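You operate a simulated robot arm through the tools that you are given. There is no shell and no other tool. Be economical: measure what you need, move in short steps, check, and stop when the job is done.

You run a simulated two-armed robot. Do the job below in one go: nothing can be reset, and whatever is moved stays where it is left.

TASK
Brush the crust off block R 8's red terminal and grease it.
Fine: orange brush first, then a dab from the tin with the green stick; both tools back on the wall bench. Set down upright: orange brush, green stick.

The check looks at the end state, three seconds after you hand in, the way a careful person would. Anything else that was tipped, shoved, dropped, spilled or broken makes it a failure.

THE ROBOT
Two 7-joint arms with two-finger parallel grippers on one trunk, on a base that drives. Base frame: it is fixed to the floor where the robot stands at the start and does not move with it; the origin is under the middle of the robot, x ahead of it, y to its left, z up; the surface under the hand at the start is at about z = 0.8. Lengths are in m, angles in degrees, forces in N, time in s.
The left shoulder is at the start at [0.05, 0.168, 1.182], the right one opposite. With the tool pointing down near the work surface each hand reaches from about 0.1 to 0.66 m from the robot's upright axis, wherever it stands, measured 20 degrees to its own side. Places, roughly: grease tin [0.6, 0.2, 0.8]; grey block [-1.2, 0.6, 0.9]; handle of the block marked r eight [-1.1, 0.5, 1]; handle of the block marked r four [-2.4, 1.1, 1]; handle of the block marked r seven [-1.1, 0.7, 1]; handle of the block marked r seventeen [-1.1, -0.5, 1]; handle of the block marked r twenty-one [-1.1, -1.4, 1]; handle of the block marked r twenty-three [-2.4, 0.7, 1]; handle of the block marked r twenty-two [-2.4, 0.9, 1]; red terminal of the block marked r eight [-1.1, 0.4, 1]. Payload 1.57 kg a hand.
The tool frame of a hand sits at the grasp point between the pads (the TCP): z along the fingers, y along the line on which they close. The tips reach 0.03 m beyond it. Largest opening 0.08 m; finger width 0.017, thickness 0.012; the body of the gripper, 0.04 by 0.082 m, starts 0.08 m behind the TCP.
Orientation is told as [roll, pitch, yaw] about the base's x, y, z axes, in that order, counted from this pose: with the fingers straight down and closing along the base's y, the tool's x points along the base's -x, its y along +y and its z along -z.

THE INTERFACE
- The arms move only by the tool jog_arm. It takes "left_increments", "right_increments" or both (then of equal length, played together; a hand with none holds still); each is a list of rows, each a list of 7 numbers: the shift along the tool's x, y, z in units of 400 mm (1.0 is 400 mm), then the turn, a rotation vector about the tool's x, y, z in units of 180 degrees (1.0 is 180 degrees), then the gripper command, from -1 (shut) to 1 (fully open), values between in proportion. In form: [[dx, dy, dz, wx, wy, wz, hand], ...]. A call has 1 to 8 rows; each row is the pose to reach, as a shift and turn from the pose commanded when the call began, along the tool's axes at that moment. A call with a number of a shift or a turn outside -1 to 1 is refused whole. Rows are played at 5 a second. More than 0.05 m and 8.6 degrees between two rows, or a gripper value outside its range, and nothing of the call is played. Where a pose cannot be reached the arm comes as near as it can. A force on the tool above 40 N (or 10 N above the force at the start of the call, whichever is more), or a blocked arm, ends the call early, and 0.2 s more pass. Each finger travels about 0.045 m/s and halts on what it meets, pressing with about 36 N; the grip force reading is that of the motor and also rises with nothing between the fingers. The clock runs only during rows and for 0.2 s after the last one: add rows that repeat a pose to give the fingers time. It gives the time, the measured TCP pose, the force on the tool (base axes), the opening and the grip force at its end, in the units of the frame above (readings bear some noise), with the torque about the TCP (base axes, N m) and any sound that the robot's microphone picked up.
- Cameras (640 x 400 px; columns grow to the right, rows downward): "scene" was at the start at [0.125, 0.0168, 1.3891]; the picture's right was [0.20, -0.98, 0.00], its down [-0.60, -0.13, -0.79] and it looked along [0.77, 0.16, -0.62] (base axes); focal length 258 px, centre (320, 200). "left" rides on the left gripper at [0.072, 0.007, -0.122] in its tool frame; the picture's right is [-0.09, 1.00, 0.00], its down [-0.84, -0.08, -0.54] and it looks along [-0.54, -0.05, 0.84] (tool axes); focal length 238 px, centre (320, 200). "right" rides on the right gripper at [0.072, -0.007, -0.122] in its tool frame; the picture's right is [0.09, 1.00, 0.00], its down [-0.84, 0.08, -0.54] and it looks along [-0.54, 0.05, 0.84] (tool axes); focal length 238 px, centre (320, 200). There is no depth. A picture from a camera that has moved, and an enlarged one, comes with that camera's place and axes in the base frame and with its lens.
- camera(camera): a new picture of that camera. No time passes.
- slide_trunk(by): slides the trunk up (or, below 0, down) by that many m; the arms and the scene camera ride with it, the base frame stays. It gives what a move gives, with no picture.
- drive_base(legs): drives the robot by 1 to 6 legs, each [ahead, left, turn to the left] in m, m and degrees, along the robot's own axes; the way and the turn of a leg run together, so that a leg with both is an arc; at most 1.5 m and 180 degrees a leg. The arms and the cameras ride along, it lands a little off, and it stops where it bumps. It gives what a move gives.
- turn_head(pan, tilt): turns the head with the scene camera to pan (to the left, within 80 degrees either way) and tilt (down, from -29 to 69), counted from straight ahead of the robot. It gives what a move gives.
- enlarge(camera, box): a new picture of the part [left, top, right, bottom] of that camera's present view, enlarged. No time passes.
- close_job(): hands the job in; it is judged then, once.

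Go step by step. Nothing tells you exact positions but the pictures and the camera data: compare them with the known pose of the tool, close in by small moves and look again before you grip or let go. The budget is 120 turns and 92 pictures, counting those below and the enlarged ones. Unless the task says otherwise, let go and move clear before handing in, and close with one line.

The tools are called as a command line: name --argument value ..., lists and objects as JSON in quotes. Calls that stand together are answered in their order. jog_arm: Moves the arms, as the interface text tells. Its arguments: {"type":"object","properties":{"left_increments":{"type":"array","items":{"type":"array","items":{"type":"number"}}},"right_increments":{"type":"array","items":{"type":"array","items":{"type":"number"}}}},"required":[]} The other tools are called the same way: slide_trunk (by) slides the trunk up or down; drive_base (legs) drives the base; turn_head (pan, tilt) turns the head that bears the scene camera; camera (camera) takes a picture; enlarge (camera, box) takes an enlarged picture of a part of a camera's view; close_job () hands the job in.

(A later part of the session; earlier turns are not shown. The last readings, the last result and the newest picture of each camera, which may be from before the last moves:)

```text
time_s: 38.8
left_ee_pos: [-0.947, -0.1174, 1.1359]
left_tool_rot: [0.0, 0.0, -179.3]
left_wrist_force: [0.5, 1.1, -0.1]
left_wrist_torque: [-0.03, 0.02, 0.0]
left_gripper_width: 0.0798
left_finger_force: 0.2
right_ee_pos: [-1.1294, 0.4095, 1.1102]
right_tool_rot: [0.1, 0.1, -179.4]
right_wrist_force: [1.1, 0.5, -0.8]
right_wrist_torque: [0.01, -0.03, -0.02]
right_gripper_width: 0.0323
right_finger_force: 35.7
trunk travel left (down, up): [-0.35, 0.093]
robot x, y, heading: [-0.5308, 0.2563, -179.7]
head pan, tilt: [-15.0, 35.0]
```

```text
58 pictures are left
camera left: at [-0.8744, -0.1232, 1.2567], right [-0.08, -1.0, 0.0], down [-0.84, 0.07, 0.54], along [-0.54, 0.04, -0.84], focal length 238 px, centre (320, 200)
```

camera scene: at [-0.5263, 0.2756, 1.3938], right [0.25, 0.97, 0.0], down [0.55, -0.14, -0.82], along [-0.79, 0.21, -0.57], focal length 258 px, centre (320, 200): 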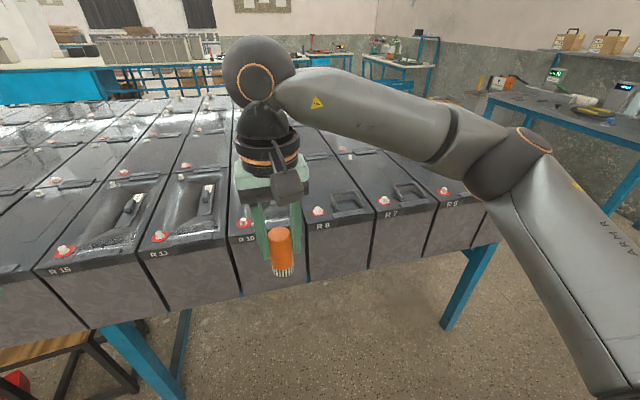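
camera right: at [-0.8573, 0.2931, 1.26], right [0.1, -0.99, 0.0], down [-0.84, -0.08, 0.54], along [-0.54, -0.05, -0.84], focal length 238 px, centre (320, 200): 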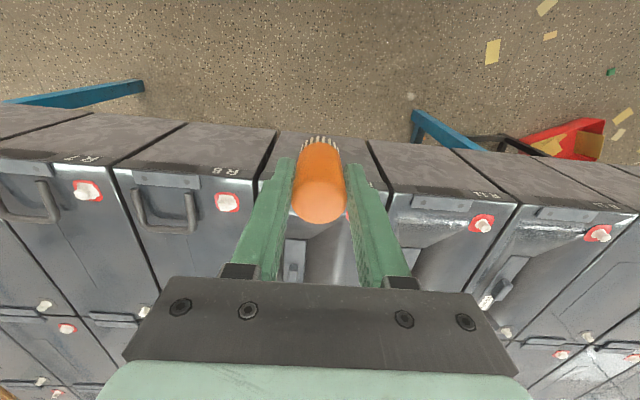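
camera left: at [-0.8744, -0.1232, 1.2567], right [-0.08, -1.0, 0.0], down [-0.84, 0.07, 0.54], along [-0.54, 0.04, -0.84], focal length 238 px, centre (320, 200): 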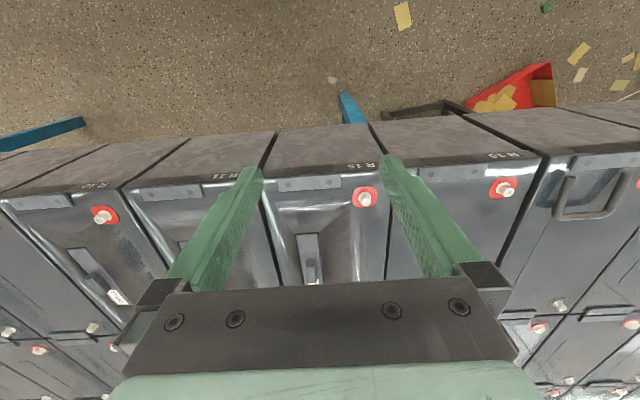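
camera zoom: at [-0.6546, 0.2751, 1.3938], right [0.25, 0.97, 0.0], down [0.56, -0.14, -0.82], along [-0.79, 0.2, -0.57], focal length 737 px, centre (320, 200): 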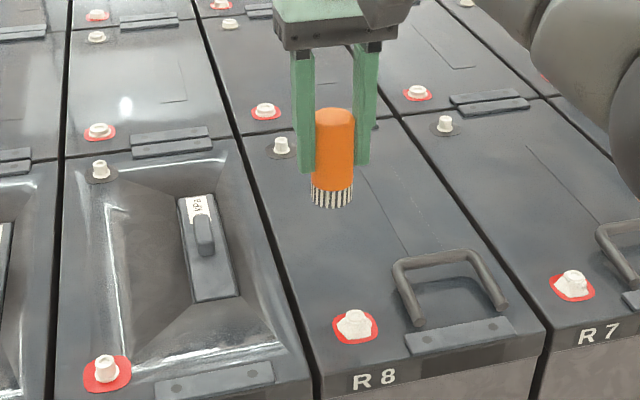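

The post is at [-1.0615, 0.4087]. I go back over it, centred, press lightly and twist.

jog_arm --right_increments '[[0.085, 0, 0.04, 0, 0, 0, -1], [0.17, 0.002, 0.08, 0, 0, 0, -1], [0.17, 0.002, 0.15, 0, 0, 0, -1], [0.17, 0.002, 0.19, 0, 0, 0, -1], [0.17, 0.002, 0.2, 0, 0, 0, -1], [0.17, 0.002, 0.2, 0, 0, 0, -1]]'

jog_arm --right_increments '[[0, 0, 0.002, 0, 0, 0.045, -1], [0, 0, 0.002, 0, 0, 0.09, -1], [0, 0, 0.002, 0, 0, 0.135, -1], [0, 0, 0.002, 0, 0, 0.09, -1], [0, 0, 0.002, 0, 0, 0.045, -1], [0, 0, 0.002, 0, 0, 0, -1], [0, 0, 0.002, 0, 0, -0.045, -1], [0, 0, 0.002, 0, 0, -0.09, -1]]'

jog_arm --right_increments '[[0, 0, 0.002, 0, 0, 0.045, -1], [0, 0, 0.002, 0, 0, 0.09, -1], [0, 0, 0.002, 0, 0, 0.135, -1], [0, 0, 0.002, 0, 0, 0.18, -1], [0, 0, 0.002, 0, 0, 0.225, -1], [0, 0, 0.002, 0, 0, 0.18, -1], [0, 0, 0.002, 0, 0, 0.135, -1], [0, 0, 0.002, 0, 0, 0.09, -1]]'

enlarge --camera "scene" --box '[280, 200, 380, 262]'

```text
time_s: 40.2
left_ee_pos: [-0.9448, -0.1186, 1.1363]
left_tool_rot: [0.0, -0.3, -179.5]
left_wrist_force: [0.9, 0.1, -0.2]
left_wrist_torque: [0.0, -0.01, 0.0]
left_gripper_width: 0.0799
left_finger_force: 0.0
right_ee_pos: [-1.0624, 0.4079, 1.0384]
right_tool_rot: [0.2, -0.8, -179.5]
right_wrist_force: [-3.6, 2.9, 35.6]
right_wrist_torque: [0.39, 0.05, -0.04]
right_gripper_width: 0.032
right_finger_force: 36.1
trunk travel left (down, up): [-0.35, 0.093]
robot x, y, heading: [-0.5315, 0.2533, -179.6]
head pan, tilt: [-15.0, 35.0]
```

```text
time_s: 42.0
left_ee_pos: [-0.9459, -0.1186, 1.1358]
left_tool_rot: [-0.1, -0.1, -179.5]
left_wrist_force: [0.1, 1.0, 0.6]
left_wrist_torque: [-0.03, 0.04, 0.0]
left_gripper_width: 0.0799
left_finger_force: 0.1
right_ee_pos: [-1.0601, 0.4087, 1.0292]
right_tool_rot: [-0.1, 0.2, -163.1]
right_wrist_force: [7.7, 1.2, -1.9]
right_wrist_torque: [0.08, -0.35, -0.01]
right_gripper_width: 0.0322
right_finger_force: 36.1
trunk travel left (down, up): [-0.35, 0.093]
robot x, y, heading: [-0.5284, 0.2514, -179.6]
head pan, tilt: [-15.0, 35.0]
```

```text
time_s: 43.8
left_ee_pos: [-0.9459, -0.1188, 1.1355]
left_tool_rot: [-0.1, -0.2, -179.3]
left_wrist_force: [0.3, -0.2, 0.1]
left_wrist_torque: [0.02, -0.02, 0.04]
left_gripper_width: 0.0798
left_finger_force: 0.1
right_ee_pos: [-1.0603, 0.4079, 1.0292]
right_tool_rot: [0.0, 0.0, -179.3]
right_wrist_force: [9.0, -0.5, -1.1]
right_wrist_torque: [0.01, -0.49, -0.04]
right_gripper_width: 0.0324
right_finger_force: 36.1
trunk travel left (down, up): [-0.35, 0.093]
robot x, y, heading: [-0.5288, 0.2557, -179.5]
head pan, tilt: [-15.0, 35.0]
```

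```text
6.40 times, centred on (330, 231) of scene
camera zoom: at [-0.6536, 0.2743, 1.3939], right [0.25, 0.97, 0.0], down [0.55, -0.14, -0.82], along [-0.79, 0.2, -0.57], focal length 1652 px, centre (256, 2)
```

zoom: 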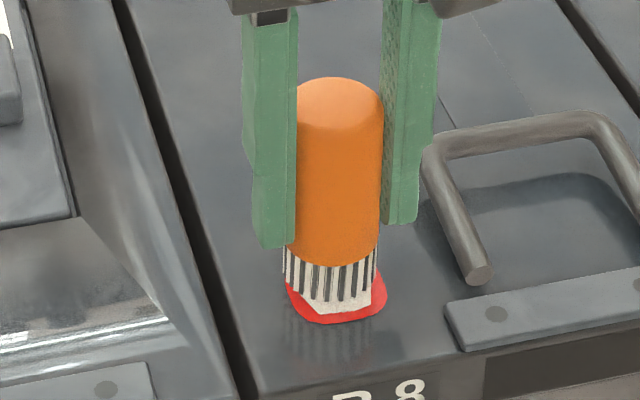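

The bristles are around the post, but the brush bottom leans back. I check the tilt from the hand camera.

enlarge --camera "right" --box '[200, 80, 440, 230]'

```text
2.67 times, centred on (320, 155) of right
camera zoom: at [-0.9885, 0.4146, 1.1512], right [0.1, -0.99, 0.0], down [-0.84, -0.09, 0.54], along [-0.54, -0.06, -0.84], focal length 636 px, centre (320, 320)
```

zoom: 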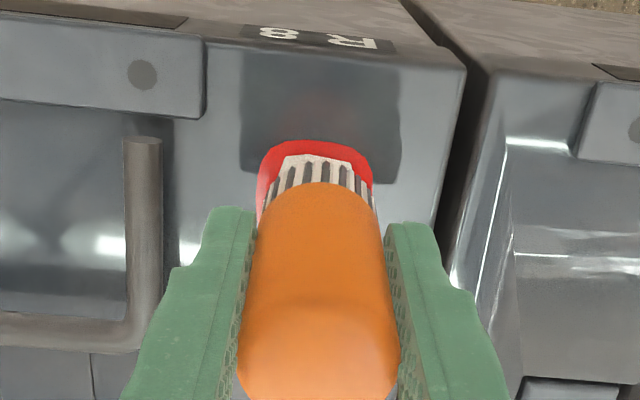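

The brush slipped up about 12 mm in the fingers, which is why contact was lost. I lift, come back down gently onto the post, and stroke sideways, the stiff direction, at a light load.

jog_arm --right_increments '[[0, 0, -0.02, 0, 0, -0.09, -1], [0, 0, -0.03, 0, 0, -0.09, -1], [0, 0, -0.015, 0, 0, -0.09, -1], [0, 0, -0.008, 0, 0, -0.09, -1], [0, 0, -0.008, 0, 0, -0.09, -1]]'

```text
refused: row 1 steps farther than a row can; nothing moved
```

The rotation isn't needed, since the yaw is already square. Retrying without it.

jog_arm --right_increments '[[0, 0, -0.02, 0, 0, 0, -1], [-0.003, 0, -0.035, 0, 0, 0, -1], [-0.003, 0, -0.02, 0, 0, 0, -1], [-0.003, 0, -0.01, 0, 0, 0, -1], [-0.003, 0, -0.01, 0, 0, 0, -1]]'

```text
time_s: 45.0
left_ee_pos: [-0.9461, -0.1186, 1.1358]
left_tool_rot: [0.0, -0.1, -179.3]
left_wrist_force: [0.0, 0.4, 0.7]
left_wrist_torque: [0.02, 0.0, -0.02]
left_gripper_width: 0.08
left_finger_force: 0.0
right_ee_pos: [-1.0629, 0.4084, 1.0346]
right_tool_rot: [0.2, -0.4, -179.5]
right_wrist_force: [-1.0, 2.1, 16.9]
right_wrist_torque: [0.18, -0.02, -0.01]
right_gripper_width: 0.0321
right_finger_force: 36.2
trunk travel left (down, up): [-0.35, 0.093]
robot x, y, heading: [-0.5302, 0.2551, -179.5]
head pan, tilt: [-15.0, 35.0]
```

17 N of contact. Now sideways strokes at that height.

jog_arm --right_increments '[[0, 0.02, -0.001, 0, 0, 0, -1], [0, 0.03, -0.001, 0, 0, 0, -1], [0, 0.0, -0.001, 0, 0, 0, -1], [0, -0.03, -0.001, 0, 0, 0, -1], [0, 0, -0.001, 0, 0, 0, -1], [0, 0.03, -0.001, 0, 0, 0, -1], [0, 0.0, -0.001, 0, 0, 0, -1], [0, -0.02, -0.001, 0, 0, 0, -1]]'

jog_arm --right_increments '[[0, 0.02, 0, 0, 0, 0, -1], [0, 0.05, 0, 0, 0, 0, -1], [0, 0.02, 0, 0, 0, 0, -1], [0, 0, 0, 0, 0, 0, -1], [0, 0.02, 0, 0, 0, 0, -1], [0, 0.05, 0, 0, 0, 0, -1], [0, 0.02, 0, 0, 0, 0, -1], [0, 0.02, 0, 0, 0, 0, -1]]'

enlarge --camera "scene" --box '[280, 200, 380, 262]'

```text
time_s: 45.6
left_ee_pos: [-0.9467, -0.1177, 1.1343]
left_tool_rot: [-0.1, -0.1, -179.5]
left_wrist_force: [-1.3, 0.4, -0.4]
left_wrist_torque: [0.04, 0.0, 0.0]
left_gripper_width: 0.0796
left_finger_force: 0.0
right_ee_pos: [-1.0644, 0.4051, 1.034]
right_tool_rot: [-0.8, -0.3, 179.7]
right_wrist_force: [-0.1, 1.9, 6.7]
right_wrist_torque: [0.17, -0.06, 0.03]
right_gripper_width: 0.032
right_finger_force: 35.6
trunk travel left (down, up): [-0.35, 0.093]
robot x, y, heading: [-0.5321, 0.2528, -179.8]
head pan, tilt: [-15.0, 35.0]
stopped in row 3 (right hand): the force on the tool passed its limit at 41 N (the readings are from after the stop); the commanded pose is now the measured one
```

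```text
time_s: 47.5
left_ee_pos: [-0.9481, -0.1209, 1.134]
left_tool_rot: [-0.1, 0.0, -179.5]
left_wrist_force: [0.3, -0.2, -0.1]
left_wrist_torque: [0.04, -0.02, 0.01]
left_gripper_width: 0.0798
left_finger_force: 0.1
right_ee_pos: [-1.0622, 0.3868, 1.0332]
right_tool_rot: [0.0, -0.3, -179.7]
right_wrist_force: [-2.6, -33.6, -5.5]
right_wrist_torque: [-1.82, 0.16, 0.0]
right_gripper_width: 0.0328
right_finger_force: 36.6
trunk travel left (down, up): [-0.35, 0.093]
robot x, y, heading: [-0.5314, 0.254, -179.4]
head pan, tilt: [-15.0, 35.0]
```

```text
6.40 times, centred on (330, 231) of scene
camera zoom: at [-0.6557, 0.2708, 1.3937], right [0.25, 0.97, 0.0], down [0.56, -0.14, -0.82], along [-0.79, 0.21, -0.57], focal length 1652 px, centre (256, 2)
```

zoom: 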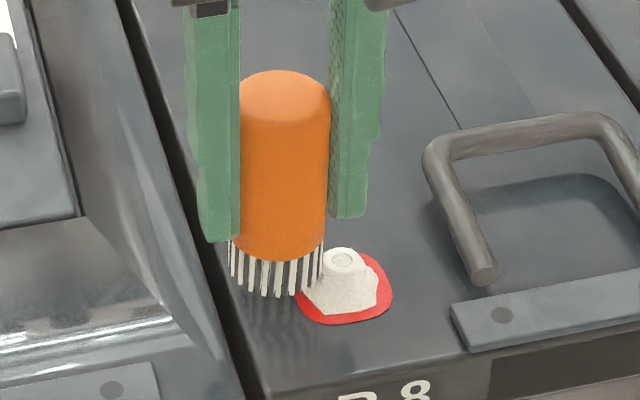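

The brush slid off to the side of the post, and the crust does look smaller on one side, so stroking works. I back off to a light side contact and brush around the post's flank in arcs.

jog_arm --right_increments '[[0.006, 0.0195, 0, 0, 0, 0, -1], [0.0305, 0.013, 0, 0, 0, 0, -1], [0.0485, -0.005, 0, 0, 0, 0, -1], [0.055, -0.029, 0, 0, 0, 0, -1], [0.0485, -0.005, 0, 0, 0, 0, -1], [0.0305, 0.013, 0, 0, 0, 0, -1], [0.006, 0.0195, 0, 0, 0, 0, -1], [-0.018, 0.013, 0, 0, 0, 0, -1]]'

enlarge --camera "scene" --box '[280, 200, 380, 262]'

```text
time_s: 49.2
left_ee_pos: [-0.9473, -0.1172, 1.1357]
left_tool_rot: [0.0, 0.0, -179.5]
left_wrist_force: [-0.2, 0.2, 0.6]
left_wrist_torque: [0.0, -0.02, -0.04]
left_gripper_width: 0.0798
left_finger_force: 0.0
right_ee_pos: [-1.0714, 0.391, 1.0334]
right_tool_rot: [-0.7, -0.1, 179.7]
right_wrist_force: [0.1, -0.2, 1.2]
right_wrist_torque: [0.0, -0.04, 0.0]
right_gripper_width: 0.0001
right_finger_force: 21.7
trunk travel left (down, up): [-0.35, 0.093]
robot x, y, heading: [-0.5286, 0.2516, -179.3]
head pan, tilt: [-15.0, 35.0]
```

```text
6.40 times, centred on (330, 231) of scene
camera zoom: at [-0.6548, 0.275, 1.3938], right [0.25, 0.97, 0.0], down [0.56, -0.14, -0.82], along [-0.79, 0.21, -0.57], focal length 1652 px, centre (256, 2)
```

zoom: 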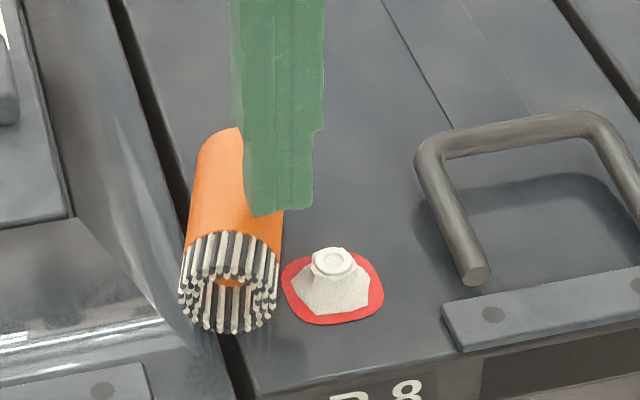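

The brush has popped out of the fingers and is lying on the lid, and I can see it is hollow, made to go over the post and be twisted. I look carefully before moving anything.

camera --camera "right"

enlarge --camera "scene" --box '[240, 150, 400, 260]'

```text
53 pictures are left
camera right: at [-0.9987, 0.395, 1.1565], right [0.09, -1.0, -0.01], down [-0.84, -0.08, 0.54], along [-0.54, -0.04, -0.84], focal length 238 px, centre (320, 200)
```

right: 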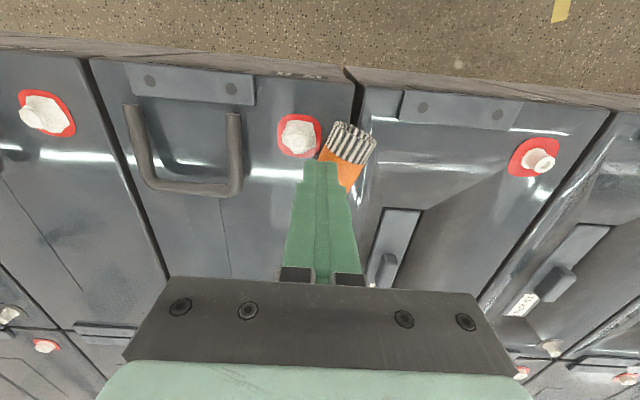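

```text
3.64 times, centred on (320, 205) of scene
camera zoom: at [-0.6548, 0.275, 1.3938], right [0.25, 0.97, 0.0], down [0.56, -0.14, -0.82], along [-0.79, 0.21, -0.57], focal length 938 px, centre (320, 182)
```

zoom: 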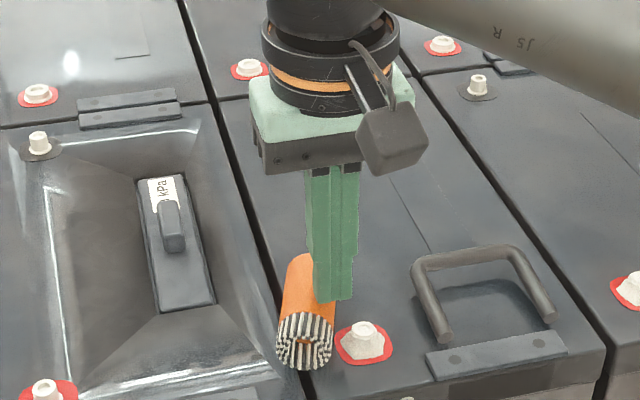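

The brush lies along the R8/R10 seam with its bristles toward me. I raise the hand straight up and look again for its exact pose.

jog_arm --right_increments '[[0, 0, -0.03, 0, 0, 0, -1], [0, 0, -0.12, 0, 0, 0, -1], [0, 0, -0.2, 0, 0, 0, -0.5], [0, 0, -0.25, 0, 0, 0, 0.5], [0, 0, -0.25, 0, 0, 0, 1], [0, 0, -0.25, 0, 0, 0, 1]]'

camera --camera "right"

enlarge --camera "scene" --box '[260, 180, 380, 260]'

```text
time_s: 50.6
left_ee_pos: [-0.9478, -0.1172, 1.135]
left_tool_rot: [0.0, 0.1, -179.4]
left_wrist_force: [0.0, 0.3, -0.2]
left_wrist_torque: [-0.01, 0.02, -0.01]
left_gripper_width: 0.0802
left_finger_force: 0.1
right_ee_pos: [-1.071, 0.3899, 1.1331]
right_tool_rot: [-0.7, -0.3, 179.8]
right_wrist_force: [-0.4, -0.6, 0.7]
right_wrist_torque: [-0.01, 0.03, 0.02]
right_gripper_width: 0.08
right_finger_force: 0.2
trunk travel left (down, up): [-0.35, 0.093]
robot x, y, heading: [-0.5294, 0.2541, -179.7]
head pan, tilt: [-15.0, 35.0]
```

```text
51 pictures are left
camera right: at [-0.9975, 0.394, 1.2558], right [0.09, -1.0, -0.01], down [-0.84, -0.08, 0.54], along [-0.54, -0.04, -0.84], focal length 238 px, centre (320, 200)
```

right: 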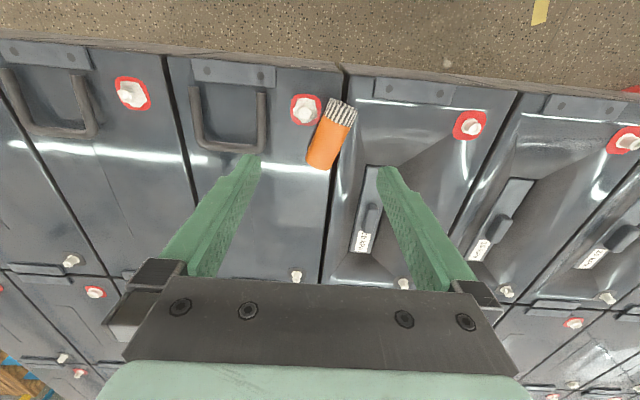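

```text
5.00 times, centred on (320, 220) of scene
camera zoom: at [-0.6547, 0.275, 1.3938], right [0.25, 0.97, 0.0], down [0.56, -0.14, -0.82], along [-0.79, 0.21, -0.57], focal length 1290 px, centre (320, 100)
```

zoom: 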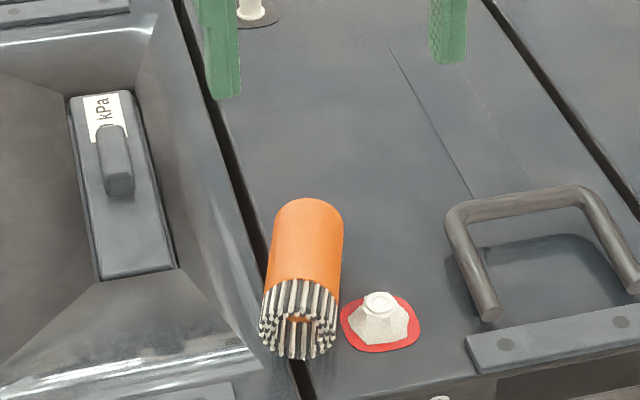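

The brush axis runs from its handle end at [-1.122, 0.386] to the bristles at [-1.049, 0.367]. I tilt and yaw the hand so that, after gripping, I can swing the brush back to bristles-down.

jog_arm --right_increments '[[-0.021, 0.0055, 0.02, -0.0053, 0.0414, 0.0197, 0.55], [-0.042, 0.011, 0.04, -0.0106, 0.0829, 0.0394, 0.55], [-0.063, 0.0165, 0.06, -0.0158, 0.1243, 0.059, 0.55], [-0.085, 0.0225, 0.083, -0.0211, 0.1658, 0.0787, 0.55], [-0.085, 0.0225, 0.083, -0.0211, 0.1658, 0.0787, 0.55]]'

camera --camera "right"

enlarge --camera "scene" --box '[240, 150, 400, 260]'

```text
time_s: 51.9
left_ee_pos: [-0.9483, -0.1168, 1.1351]
left_tool_rot: [-0.1, 0.0, -179.5]
left_wrist_force: [-1.1, 0.6, 0.1]
left_wrist_torque: [-0.05, -0.02, 0.01]
left_gripper_width: 0.0799
left_finger_force: 0.1
right_ee_pos: [-1.0464, 0.3836, 1.0883]
right_tool_rot: [-0.6, 29.5, 164.9]
right_wrist_force: [0.3, -0.1, -0.1]
right_wrist_torque: [0.01, 0.01, 0.04]
right_gripper_width: 0.0619
right_finger_force: 0.0
right hand out of reach, approached as far as the arm can: row 2, 3, 4, 5
trunk travel left (down, up): [-0.35, 0.093]
robot x, y, heading: [-0.5296, 0.2512, -179.6]
head pan, tilt: [-15.0, 35.0]
```

```text
49 pictures are left
camera right: at [-1.0424, 0.387, 1.2296], right [-0.18, -0.98, 0.03], down [-0.98, 0.18, 0.06], along [-0.06, -0.02, -1.0], focal length 238 px, centre (320, 200)
```

right: 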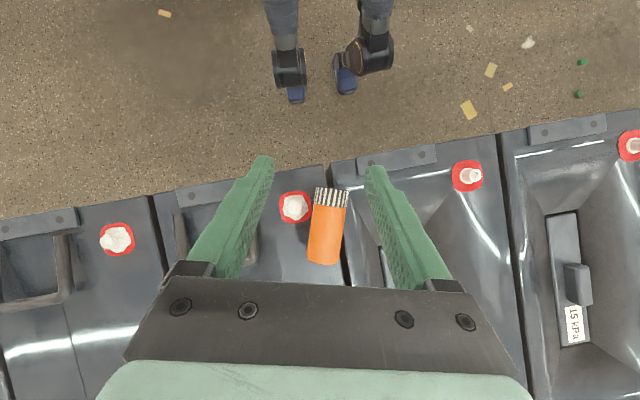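

```text
3.64 times, centred on (320, 205) of scene
camera zoom: at [-0.6556, 0.2745, 1.3936], right [0.25, 0.97, 0.0], down [0.56, -0.14, -0.82], along [-0.79, 0.21, -0.57], focal length 938 px, centre (320, 182)
```

zoom: 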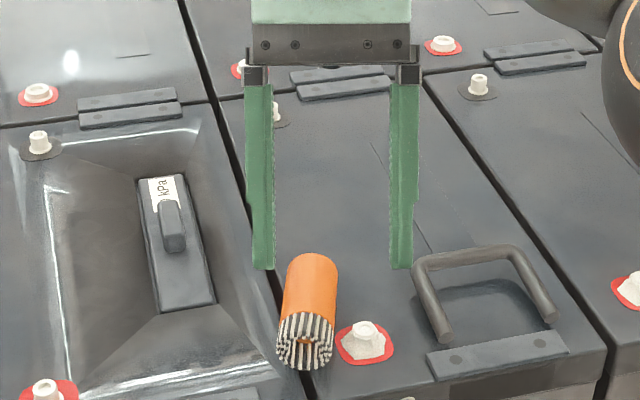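

The arm falls 6 cm short in that pose, and there is room to bring the base closer. I'll drive ahead 7 cm with the hand held high.

drive_base --legs '[[0.07, 0, 0]]'

camera --camera "right"

```text
time_s: 52.9
left_ee_pos: [-1.017, -0.1183, 1.1347]
left_tool_rot: [-0.1, 0.0, -179.4]
left_wrist_force: [0.1, -0.1, -0.1]
left_wrist_torque: [0.01, -0.06, -0.02]
left_gripper_width: 0.0801
left_finger_force: 0.0
right_ee_pos: [-1.1168, 0.3834, 1.0876]
right_tool_rot: [-0.7, 29.7, 164.9]
right_wrist_force: [0.0, -0.1, -0.2]
right_wrist_torque: [0.0, 0.0, -0.01]
right_gripper_width: 0.0615
right_finger_force: 0.1
trunk travel left (down, up): [-0.35, 0.093]
robot x, y, heading: [-0.5979, 0.2533, -179.8]
head pan, tilt: [-15.0, 35.0]
```

```text
47 pictures are left
camera right: at [-1.112, 0.3865, 1.2295], right [-0.18, -0.98, 0.03], down [-0.98, 0.18, 0.06], along [-0.06, -0.02, -1.0], focal length 238 px, centre (320, 200)
```

right: 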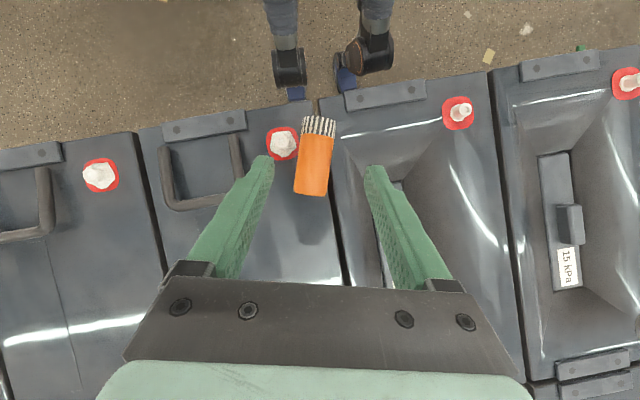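

I check whether the commanded pose still matches the actual one, using a null move.

jog_arm --right_increments '[[0, 0, 0, 0, 0, 0, 0.55], [0, 0, 0, 0, 0, 0, 0.55]]'

```text
time_s: 53.5
left_ee_pos: [-1.0157, -0.1183, 1.135]
left_tool_rot: [0.0, -0.1, -179.5]
left_wrist_force: [0.7, 0.2, 0.5]
left_wrist_torque: [-0.01, 0.0, 0.03]
left_gripper_width: 0.0802
left_finger_force: 0.2
right_ee_pos: [-1.1146, 0.3838, 1.0877]
right_tool_rot: [-0.6, 29.5, 164.9]
right_wrist_force: [-0.1, -0.4, 0.5]
right_wrist_torque: [-0.01, 0.02, 0.01]
right_gripper_width: 0.0622
right_finger_force: 0.2
trunk travel left (down, up): [-0.35, 0.093]
robot x, y, heading: [-0.6029, 0.2535, -179.5]
head pan, tilt: [-15.0, 35.0]
```

The command matches. I lower onto the brush handle along the planned line.

jog_arm --right_increments '[[-0.024, -0.008, 0.07, 0, 0, 0, 0.55], [-0.048, -0.013, 0.14, 0, 0, 0, 0.55], [-0.063, -0.013, 0.19, 0, 0, 0, 0.55], [-0.071, -0.013, 0.209, 0, 0, 0, 0.55], [-0.071, -0.013, 0.209, 0, 0, 0, 0.55]]'

camera --camera "right"

enlarge --camera "scene" --box '[280, 180, 440, 290]'

```text
time_s: 54.7
left_ee_pos: [-1.0163, -0.1171, 1.1354]
left_tool_rot: [0.0, 0.0, -179.4]
left_wrist_force: [-0.1, 0.3, -0.3]
left_wrist_torque: [-0.01, 0.0, -0.02]
left_gripper_width: 0.0802
left_finger_force: 0.0
right_ee_pos: [-1.0979, 0.3843, 1.0036]
right_tool_rot: [-0.5, 29.3, 164.9]
right_wrist_force: [-5.9, 1.8, 15.4]
right_wrist_torque: [0.43, -0.35, 0.31]
right_gripper_width: 0.0621
right_finger_force: 0.3
trunk travel left (down, up): [-0.35, 0.093]
robot x, y, heading: [-0.6015, 0.2524, -179.4]
head pan, tilt: [-15.0, 35.0]
```

```text
46 pictures are left
camera right: at [-1.0937, 0.3881, 1.1458], right [-0.18, -0.98, 0.04], down [-0.98, 0.18, 0.06], along [-0.07, -0.02, -1.0], focal length 238 px, centre (320, 200)
```

right: 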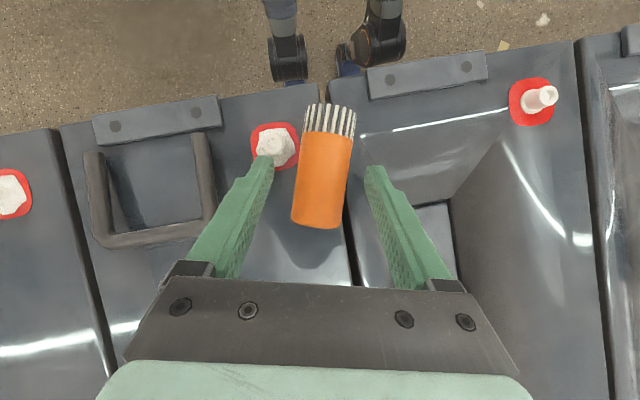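

```text
3.64 times, centred on (360, 235) of scene
camera zoom: at [-0.7236, 0.2741, 1.3941], right [0.25, 0.97, 0.0], down [0.55, -0.14, -0.82], along [-0.79, 0.21, -0.57], focal length 938 px, centre (174, 73)
```

zoom: 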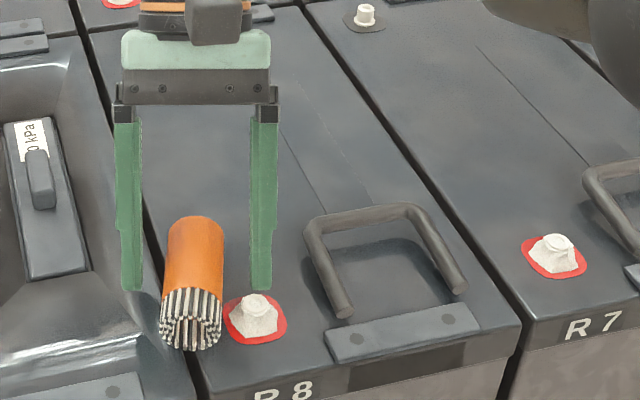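

The fingertip touches the lid, so I raise a few mm and then close on the brush handle.

jog_arm --right_increments '[[0.007, 0, -0.013, 0, 0, 0, 0.55], [0.007, 0, -0.013, 0, 0, 0, 0], [0.007, 0, -0.013, 0, 0, 0, -0.6], [0.007, 0, -0.013, 0, 0, 0, -1], [0.007, 0, -0.013, 0, 0, 0, -1], [0.007, 0, -0.013, 0, 0, 0, -1]]'

camera --camera "right"

```text
time_s: 56.1
left_ee_pos: [-1.0181, -0.1191, 1.1359]
left_tool_rot: [0.0, 0.0, -179.4]
left_wrist_force: [1.8, -0.2, 0.4]
left_wrist_torque: [0.0, 0.0, 0.01]
left_gripper_width: 0.0803
left_finger_force: 0.0
right_ee_pos: [-1.0978, 0.3855, 1.0068]
right_tool_rot: [-0.7, 29.5, 164.9]
right_wrist_force: [-1.0, 1.2, 2.9]
right_wrist_torque: [0.01, -0.13, 0.06]
right_gripper_width: 0.0321
right_finger_force: 35.7
trunk travel left (down, up): [-0.35, 0.093]
robot x, y, heading: [-0.6011, 0.2521, -179.4]
head pan, tilt: [-15.0, 35.0]
```

```text
44 pictures are left
camera right: at [-1.0938, 0.3885, 1.1503], right [-0.18, -0.98, 0.04], down [-0.98, 0.18, 0.06], along [-0.06, -0.02, -1.0], focal length 238 px, centre (320, 200)
```

right: 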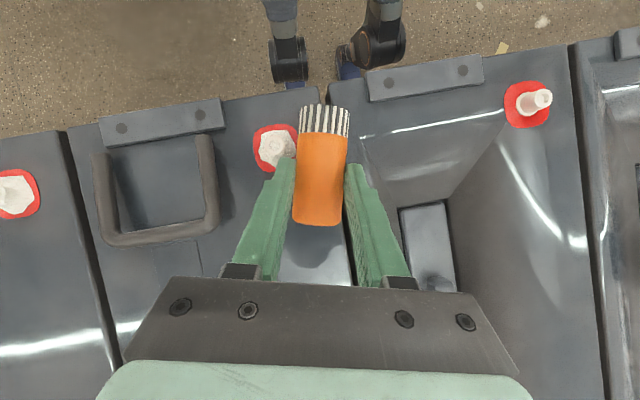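

Gripped across the handle at 32 mm. Lifting straight up.

jog_arm --right_increments '[[0.03, 0, -0.053, 0, 0, 0, -1], [0.075, 0, -0.13, 0, 0, 0, -1], [0.125, 0, -0.217, 0, 0, 0, -1], [0.15, 0, -0.26, 0, 0, 0, -1], [0.15, 0, -0.26, 0, 0, 0, -1]]'

jog_arm --right_increments '[[0, 0, 0, 0, -0.045, 0, -1], [0, 0, 0, 0, -0.09, 0, -1], [0, 0, 0, 0, -0.135, 0, -1], [0, 0, 0, 0, -0.18, 0, -1], [0, 0, 0, 0, -0.225, 0, -1], [0, 0, 0, 0, -0.27, 0, -1], [0, 0, 0, 0, -0.315, 0, -1], [0, 0, 0, 0, -0.36, 0, -1]]'

enlarge --camera "scene" --box '[240, 120, 440, 260]'

```text
time_s: 57.3
left_ee_pos: [-1.0165, -0.1189, 1.1354]
left_tool_rot: [0.1, 0.0, -179.4]
left_wrist_force: [-0.3, -0.6, 0.1]
left_wrist_torque: [0.01, -0.01, -0.01]
left_gripper_width: 0.0801
left_finger_force: 0.1
right_ee_pos: [-1.0968, 0.3834, 1.1292]
right_tool_rot: [-0.6, 29.5, 164.9]
right_wrist_force: [0.0, 0.2, -0.8]
right_wrist_torque: [0.04, 0.0, 0.01]
right_gripper_width: 0.0323
right_finger_force: 36.3
trunk travel left (down, up): [-0.35, 0.093]
robot x, y, heading: [-0.6001, 0.2544, -179.6]
head pan, tilt: [-15.0, 35.0]
```

```text
time_s: 59.1
left_ee_pos: [-1.0163, -0.1176, 1.1341]
left_tool_rot: [0.0, 0.0, -179.4]
left_wrist_force: [-0.2, 0.5, 0.5]
left_wrist_torque: [0.01, -0.01, -0.01]
left_gripper_width: 0.0799
left_finger_force: 0.1
right_ee_pos: [-1.0976, 0.3829, 1.1269]
right_tool_rot: [-0.6, -35.4, 165.6]
right_wrist_force: [0.1, -0.2, -1.2]
right_wrist_torque: [0.03, -0.01, -0.05]
right_gripper_width: 0.0319
right_finger_force: 36.3
trunk travel left (down, up): [-0.35, 0.093]
robot x, y, heading: [-0.6033, 0.2522, -179.5]
head pan, tilt: [-15.0, 35.0]
```

```text
2.86 times, centred on (340, 190) of scene
camera zoom: at [-0.7241, 0.2744, 1.3938], right [0.25, 0.97, 0.0], down [0.56, -0.14, -0.82], along [-0.79, 0.21, -0.57], focal length 737 px, centre (263, 229)
```

zoom: 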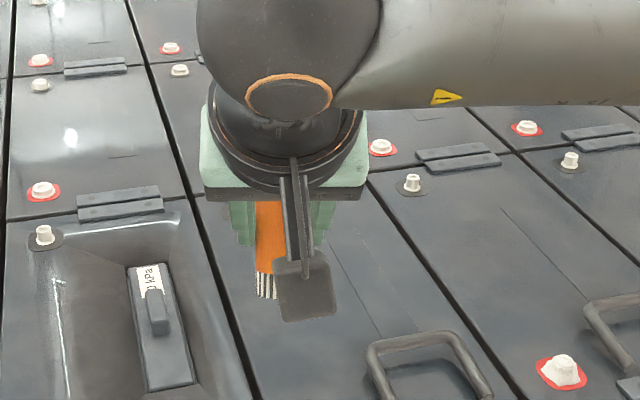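

Rotation continues to upright, then I look.

jog_arm --right_increments '[[0, 0, 0, 0, -0.0463, 0, -1], [0, 0, 0, 0, -0.0926, 0, -1], [0, 0, 0, 0, -0.1389, 0, -1], [0, 0, 0, 0, -0.1389, 0, -1]]'

enlarge --camera "scene" --box '[240, 120, 440, 260]'

camera --camera "right"

```text
time_s: 60.1
left_ee_pos: [-1.0161, -0.1165, 1.1348]
left_tool_rot: [0.0, 0.0, -179.4]
left_wrist_force: [0.7, 0.7, 0.3]
left_wrist_torque: [-0.03, -0.01, 0.0]
left_gripper_width: 0.0798
left_finger_force: 0.1
right_ee_pos: [-1.0965, 0.3825, 1.1269]
right_tool_rot: [-1.1, -60.3, 166.3]
right_wrist_force: [0.1, -0.3, 0.0]
right_wrist_torque: [0.0, 0.0, 0.0]
right_gripper_width: 0.0319
right_finger_force: 36.1
trunk travel left (down, up): [-0.35, 0.093]
robot x, y, heading: [-0.5988, 0.2558, -179.5]
head pan, tilt: [-15.0, 35.0]
```

```text
2.86 times, centred on (340, 190) of scene
camera zoom: at [-0.7242, 0.2744, 1.3938], right [0.25, 0.97, 0.0], down [0.56, -0.14, -0.82], along [-0.79, 0.21, -0.57], focal length 737 px, centre (263, 229)
```

zoom: 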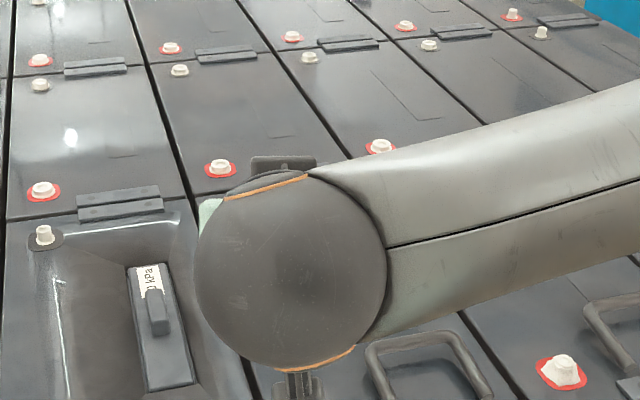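

```text
41 pictures are left
camera right: at [-0.9582, 0.3526, 1.1253], right [-0.21, -0.97, -0.09], down [0.03, -0.1, 0.99], along [-0.98, 0.2, 0.05], focal length 238 px, centre (320, 200)
```

right: 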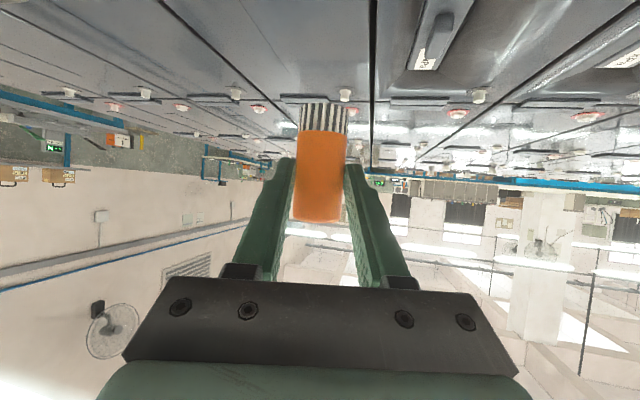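

The brush is now bristles-down and upright. I'll stand it on the flat lid behind the terminal so I can regrip it from above.

jog_arm --right_increments '[[-0.0357, -0.011, 0.0626, 0, 0, 0, -1], [0.03, -0.011, 0.1, 0, 0, 0, -1], [0.1, -0.011, 0.14, 0, 0, 0, -1], [0.16, -0.011, 0.174, 0, 0, 0, -1], [0.16, -0.011, 0.174, 0, 0, 0, -1]]'

camera --camera "right"

```text
time_s: 61.3
left_ee_pos: [-1.0173, -0.1178, 1.1358]
left_tool_rot: [0.0, -0.1, -179.4]
left_wrist_force: [0.6, 0.1, -0.7]
left_wrist_torque: [0.0, -0.02, 0.01]
left_gripper_width: 0.0798
left_finger_force: 0.0
right_ee_pos: [-1.125, 0.3952, 1.0374]
right_tool_rot: [-1.3, -60.3, 166.2]
right_wrist_force: [0.0, -0.5, -0.7]
right_wrist_torque: [-0.04, -0.03, 0.01]
right_gripper_width: 0.0318
right_finger_force: 35.9
trunk travel left (down, up): [-0.35, 0.093]
robot x, y, heading: [-0.6003, 0.2546, -179.4]
head pan, tilt: [-15.0, 35.0]
```

```text
40 pictures are left
camera right: at [-0.9854, 0.3653, 1.0357], right [-0.21, -0.97, -0.09], down [0.03, -0.1, 0.99], along [-0.98, 0.2, 0.05], focal length 238 px, centre (320, 200)
```

right: 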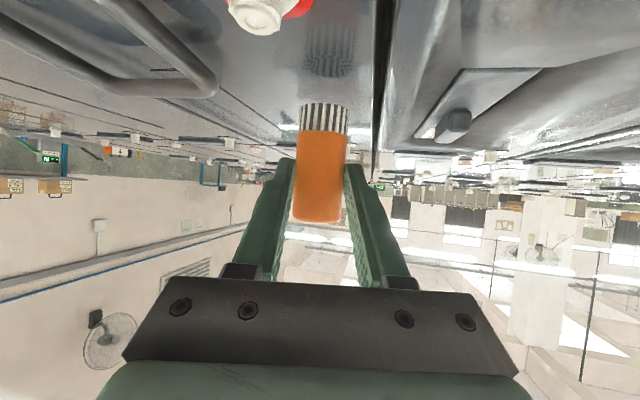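

The bristles and their reflection show about 8–10 mm to go. Lowering in small steps until touch.

jog_arm --right_increments '[[0.0087, 0, 0.005, 0, 0, 0, -1], [0.013, 0, 0.0074, 0, 0, 0, -1], [0.0174, 0, 0.0099, 0, 0, 0, -1]]'

```text
time_s: 62.1
left_ee_pos: [-1.0163, -0.118, 1.1353]
left_tool_rot: [0.0, 0.0, -179.4]
left_wrist_force: [-0.3, 0.0, -0.6]
left_wrist_torque: [0.0, 0.0, 0.04]
left_gripper_width: 0.0801
left_finger_force: 0.0
right_ee_pos: [-1.1236, 0.3957, 1.0278]
right_tool_rot: [-1.1, -60.3, 166.4]
right_wrist_force: [0.2, 0.7, -0.7]
right_wrist_torque: [-0.02, -0.03, -0.02]
right_gripper_width: 0.0319
right_finger_force: 35.9
trunk travel left (down, up): [-0.35, 0.093]
robot x, y, heading: [-0.6015, 0.254, -179.6]
head pan, tilt: [-15.0, 35.0]
```

jog_arm --right_increments '[[0.0044, 0, 0.0025, 0, 0, 0, -1], [0.0087, 0, 0.005, 0, 0, 0, -1]]'

enlarge --camera "right" --box '[220, 20, 420, 240]'

```text
time_s: 62.7
left_ee_pos: [-1.0156, -0.1182, 1.1358]
left_tool_rot: [0.0, -0.1, -179.5]
left_wrist_force: [-0.6, -0.6, -0.4]
left_wrist_torque: [-0.02, 0.02, 0.01]
left_gripper_width: 0.0799
left_finger_force: 0.0
right_ee_pos: [-1.1242, 0.3962, 1.0245]
right_tool_rot: [-1.2, -60.2, 166.3]
right_wrist_force: [0.0, 0.9, -1.1]
right_wrist_torque: [-0.04, -0.01, -0.02]
right_gripper_width: 0.0319
right_finger_force: 36.3
trunk travel left (down, up): [-0.35, 0.093]
robot x, y, heading: [-0.6019, 0.2525, -179.5]
head pan, tilt: [-15.0, 35.0]
```

```text
1.82 times, centred on (320, 130) of right
camera zoom: at [-0.9848, 0.3661, 1.0234], right [-0.21, -0.97, -0.09], down [0.03, -0.1, 0.99], along [-0.98, 0.21, 0.05], focal length 433 px, centre (320, 327)
```

zoom: 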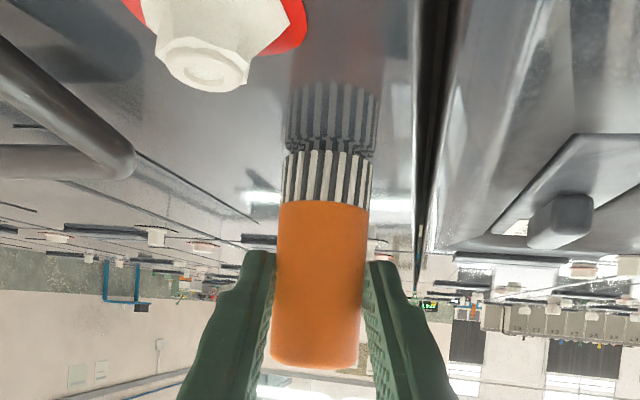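

Nearly touching the lid. Two mm more, checking the force.

jog_arm --right_increments '[[0.0022, 0, 0.0012, 0, 0, 0, -1], [0.0055, 0, 0.0031, 0, 0, 0, -1]]'

```text
time_s: 63.3
left_ee_pos: [-1.0173, -0.1175, 1.1348]
left_tool_rot: [0.1, 0.0, -179.5]
left_wrist_force: [0.0, -0.1, -0.1]
left_wrist_torque: [-0.01, 0.0, -0.02]
left_gripper_width: 0.0801
left_finger_force: 0.0
right_ee_pos: [-1.124, 0.3956, 1.0219]
right_tool_rot: [-1.2, -60.3, 166.3]
right_wrist_force: [-0.2, 0.0, -0.6]
right_wrist_torque: [-0.01, 0.0, 0.0]
right_gripper_width: 0.0318
right_finger_force: 36.3
trunk travel left (down, up): [-0.35, 0.093]
robot x, y, heading: [-0.6003, 0.2509, -179.5]
head pan, tilt: [-15.0, 35.0]
```

jog_arm --right_increments '[[0.0033, 0, 0.0019, 0, 0, 0, -1], [0.0055, 0, 0.0031, 0, 0, 0, -1]]'

enlarge --camera "right" --box '[220, 20, 420, 240]'

```text
time_s: 63.9
left_ee_pos: [-1.0167, -0.1169, 1.1359]
left_tool_rot: [0.0, -0.1, -179.5]
left_wrist_force: [1.0, 0.3, -0.2]
left_wrist_torque: [0.01, -0.03, -0.03]
left_gripper_width: 0.0801
left_finger_force: 0.0
right_ee_pos: [-1.1232, 0.3965, 1.0215]
right_tool_rot: [-1.1, -60.6, 166.0]
right_wrist_force: [-0.7, 2.9, 7.1]
right_wrist_torque: [0.09, 0.34, -0.06]
right_gripper_width: 0.032
right_finger_force: 35.9
trunk travel left (down, up): [-0.35, 0.093]
robot x, y, heading: [-0.6006, 0.2537, -179.5]
head pan, tilt: [-15.0, 35.0]
```

```text
1.82 times, centred on (320, 130) of right
camera zoom: at [-0.9848, 0.3652, 1.0199], right [-0.21, -0.97, -0.09], down [0.04, -0.1, 0.99], along [-0.98, 0.21, 0.06], focal length 433 px, centre (320, 327)
```

zoom: 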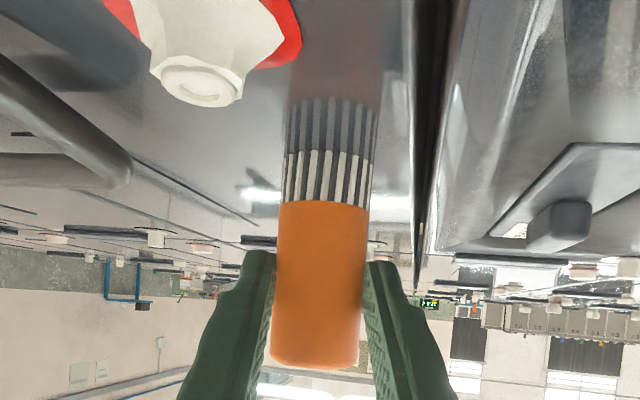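

Flat on the lid with 7 N. I release slowly and back the fingers straight out.

jog_arm --right_increments '[[-0.002, 0, -0.001, 0, 0, 0, -0.1], [-0.002, 0, -0.001, 0, 0, 0, 0.1], [-0.002, 0, -0.001, 0, 0, 0, 0.4], [-0.002, 0, -0.001, 0, 0, 0, 0.4], [-0.002, 0, -0.05, 0, 0, 0, 0.4], [-0.002, 0, -0.15, 0, 0, 0, 0.4], [-0.002, 0, -0.25, 0, 0, 0, 0.4]]'

camera --camera "right"

```text
time_s: 65.5
left_ee_pos: [-1.0165, -0.1184, 1.1356]
left_tool_rot: [0.0, 0.0, -179.4]
left_wrist_force: [-0.7, -0.5, 1.0]
left_wrist_torque: [0.01, 0.03, 0.02]
left_gripper_width: 0.08
left_finger_force: 0.1
right_ee_pos: [-1.0423, 0.3718, 1.0689]
right_tool_rot: [-1.3, -60.3, 166.3]
right_wrist_force: [1.0, -0.1, 0.1]
right_wrist_torque: [0.01, 0.01, 0.01]
right_gripper_width: 0.0557
right_finger_force: 0.0
trunk travel left (down, up): [-0.35, 0.093]
robot x, y, heading: [-0.6034, 0.2542, -179.6]
head pan, tilt: [-15.0, 35.0]
```

```text
37 pictures are left
camera right: at [-0.9036, 0.3415, 1.0669], right [-0.21, -0.97, -0.09], down [0.03, -0.1, 0.99], along [-0.98, 0.21, 0.05], focal length 238 px, centre (320, 200)
```

right: 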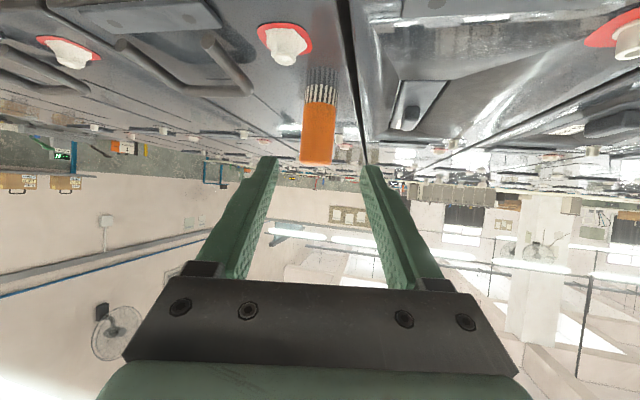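

The brush stands upright on the lid. I raise the hand and turn it back to pointing down.

jog_arm --right_increments '[[-0.087, 0, -0.05, 0, 0, 0, 0.55], [-0.174, 0, -0.1, 0, 0, 0, 0.55], [-0.26, 0, -0.1485, 0, 0, 0, 0.55], [-0.26, 0, -0.1485, 0, 0.045, 0, 0.55], [-0.26, 0, -0.1485, 0, 0.09, 0, 0.55], [-0.26, 0, -0.1485, 0, 0.135, 0, 0.55], [-0.26, 0, -0.1485, 0, 0.18, 0, 0.55], [-0.26, 0, -0.1485, 0, 0.225, 0, 0.55]]'

jog_arm --right_increments '[[0, 0, 0, 0, 0.04, 0, 0.55], [0, 0, 0, 0, 0.075, 0, 0.55], [0, 0, 0, 0, 0.11, 0, 0.55], [0, 0, 0, 0, 0.11, 0, 0.55]]'

camera --camera "right"

```text
time_s: 67.3
left_ee_pos: [-1.0169, -0.1176, 1.1352]
left_tool_rot: [0.0, 0.0, -179.4]
left_wrist_force: [0.5, 0.0, 0.4]
left_wrist_torque: [-0.05, -0.02, 0.01]
left_gripper_width: 0.0801
left_finger_force: 0.0
right_ee_pos: [-1.0405, 0.3716, 1.1898]
right_tool_rot: [-0.5, -19.6, 165.5]
right_wrist_force: [0.1, -0.9, 0.5]
right_wrist_torque: [0.03, -0.03, 0.03]
right_gripper_width: 0.0619
right_finger_force: 0.0
trunk travel left (down, up): [-0.35, 0.093]
robot x, y, heading: [-0.6024, 0.2562, -179.4]
head pan, tilt: [-15.0, 35.0]
```

```text
time_s: 68.3
left_ee_pos: [-1.0169, -0.1176, 1.1341]
left_tool_rot: [0.0, -0.2, -179.5]
left_wrist_force: [0.2, -0.6, 0.7]
left_wrist_torque: [0.01, 0.0, -0.02]
left_gripper_width: 0.0803
left_finger_force: 0.0
right_ee_pos: [-1.0406, 0.3733, 1.1901]
right_tool_rot: [-0.6, 0.1, 165.3]
right_wrist_force: [-0.3, 0.5, -0.2]
right_wrist_torque: [-0.01, -0.01, 0.03]
right_gripper_width: 0.062
right_finger_force: 0.0
trunk travel left (down, up): [-0.35, 0.093]
robot x, y, heading: [-0.6019, 0.2554, -179.5]
head pan, tilt: [-15.0, 35.0]
```

```text
36 pictures are left
camera right: at [-0.9696, 0.3588, 1.3126], right [-0.16, -0.99, -0.01], down [-0.83, 0.13, 0.54], along [-0.53, 0.1, -0.84], focal length 238 px, centre (320, 200)
```

right: 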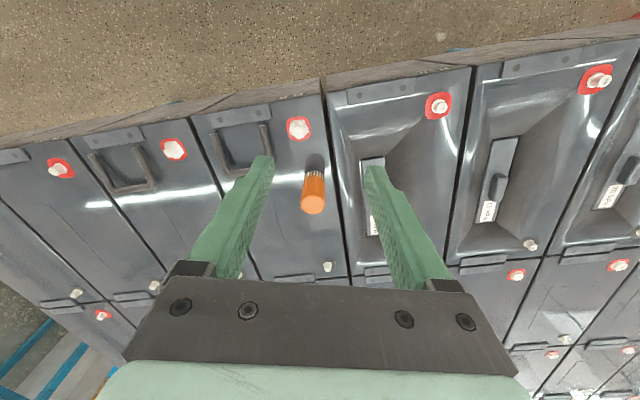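

The brush stands at about [-1.135, 0.399]. I move over it and check alignment before going down.

jog_arm --right_increments '[[-0.08, 0, 0.05, 0.003, 0, 0, 0.7], [-0.16, -0.002, 0.12, 0.003, 0, 0, 0.7], [-0.2446, -0.002, 0.18, 0.003, 0, 0, 0.7], [-0.2446, -0.002, 0.245, 0.003, 0, 0, 0.7], [-0.2446, -0.002, 0.245, 0.003, 0, 0, 0.7]]'

camera --camera "right"

```text
time_s: 69.5
left_ee_pos: [-1.0167, -0.1168, 1.1353]
left_tool_rot: [-0.1, 0.1, -179.4]
left_wrist_force: [-0.1, 0.4, 0.0]
left_wrist_torque: [0.04, -0.01, 0.03]
left_gripper_width: 0.0802
left_finger_force: 0.0
right_ee_pos: [-1.1345, 0.3987, 1.0909]
right_tool_rot: [-1.2, -0.1, 165.3]
right_wrist_force: [1.1, 0.3, -0.2]
right_wrist_torque: [-0.02, 0.0, -0.02]
right_gripper_width: 0.068
right_finger_force: 0.1
trunk travel left (down, up): [-0.35, 0.093]
robot x, y, heading: [-0.6031, 0.2544, -179.5]
head pan, tilt: [-15.0, 35.0]
```

```text
35 pictures are left
camera right: at [-1.0644, 0.3831, 1.2134], right [-0.16, -0.99, -0.02], down [-0.83, 0.13, 0.54], along [-0.53, 0.11, -0.84], focal length 238 px, centre (320, 200)
```

right: 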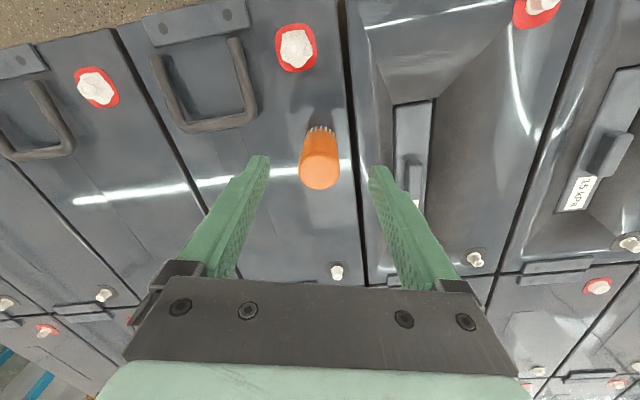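

The brush centre is about 1 cm further back. I correct, lower over it and grip.

jog_arm --right_increments '[[-0.029, 0.0025, 0.02, -0.006, 0, 0, 0.7], [-0.029, 0.0025, 0.09, -0.006, 0, 0, 0.7], [-0.029, 0.0025, 0.15, -0.006, 0, 0, 0.7], [-0.029, 0.0025, 0.18, -0.006, 0, 0, 0.7], [-0.029, 0.0025, 0.18, -0.006, 0, 0, 0.2], [-0.029, 0.0025, 0.18, -0.006, 0, 0, -0.5], [-0.029, 0.0025, 0.18, -0.006, 0, 0, -1], [-0.029, 0.0025, 0.18, -0.006, 0, 0, -1]]'

jog_arm --right_increments '[[0, 0, 0, 0, 0, 0, -1], [0, 0, 0, 0, 0, 0, -1]]'

camera --camera "right"

```text
time_s: 71.3
left_ee_pos: [-1.0171, -0.1178, 1.1356]
left_tool_rot: [0.0, -0.1, -179.5]
left_wrist_force: [0.1, -0.8, -0.7]
left_wrist_torque: [0.01, -0.02, -0.01]
left_gripper_width: 0.0801
left_finger_force: 0.1
right_ee_pos: [-1.1472, 0.4028, 1.0196]
right_tool_rot: [0.0, 0.0, 165.3]
right_wrist_force: [0.4, -0.3, 0.1]
right_wrist_torque: [-0.02, -0.02, 0.02]
right_gripper_width: 0.0324
right_finger_force: 28.7
trunk travel left (down, up): [-0.35, 0.093]
robot x, y, heading: [-0.5977, 0.255, -179.4]
head pan, tilt: [-15.0, 35.0]
```

```text
time_s: 71.9
left_ee_pos: [-1.0177, -0.1178, 1.1365]
left_tool_rot: [0.0, 0.0, -179.4]
left_wrist_force: [-0.8, 1.7, 0.2]
left_wrist_torque: [-0.02, 0.0, 0.01]
left_gripper_width: 0.0799
left_finger_force: 0.2
right_ee_pos: [-1.1466, 0.4016, 1.0199]
right_tool_rot: [-0.1, 0.0, 165.3]
right_wrist_force: [0.0, 0.8, -0.8]
right_wrist_torque: [-0.01, 0.0, 0.0]
right_gripper_width: 0.0322
right_finger_force: 35.5
trunk travel left (down, up): [-0.35, 0.093]
robot x, y, heading: [-0.6002, 0.2532, -179.5]
head pan, tilt: [-15.0, 35.0]
```

```text
34 pictures are left
camera right: at [-1.0744, 0.3894, 1.1427], right [-0.16, -0.99, 0.0], down [-0.83, 0.14, 0.54], along [-0.53, 0.09, -0.84], focal length 238 px, centre (320, 200)
```

right: 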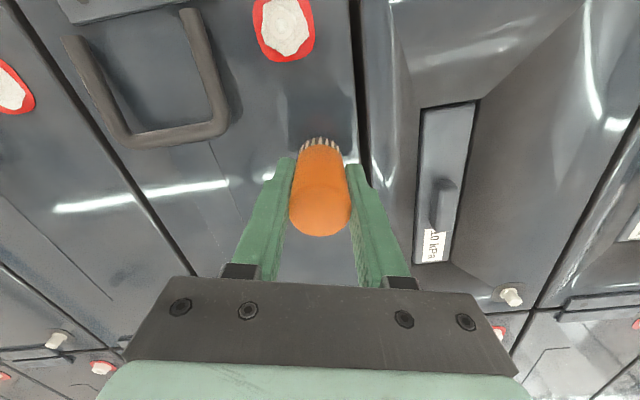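

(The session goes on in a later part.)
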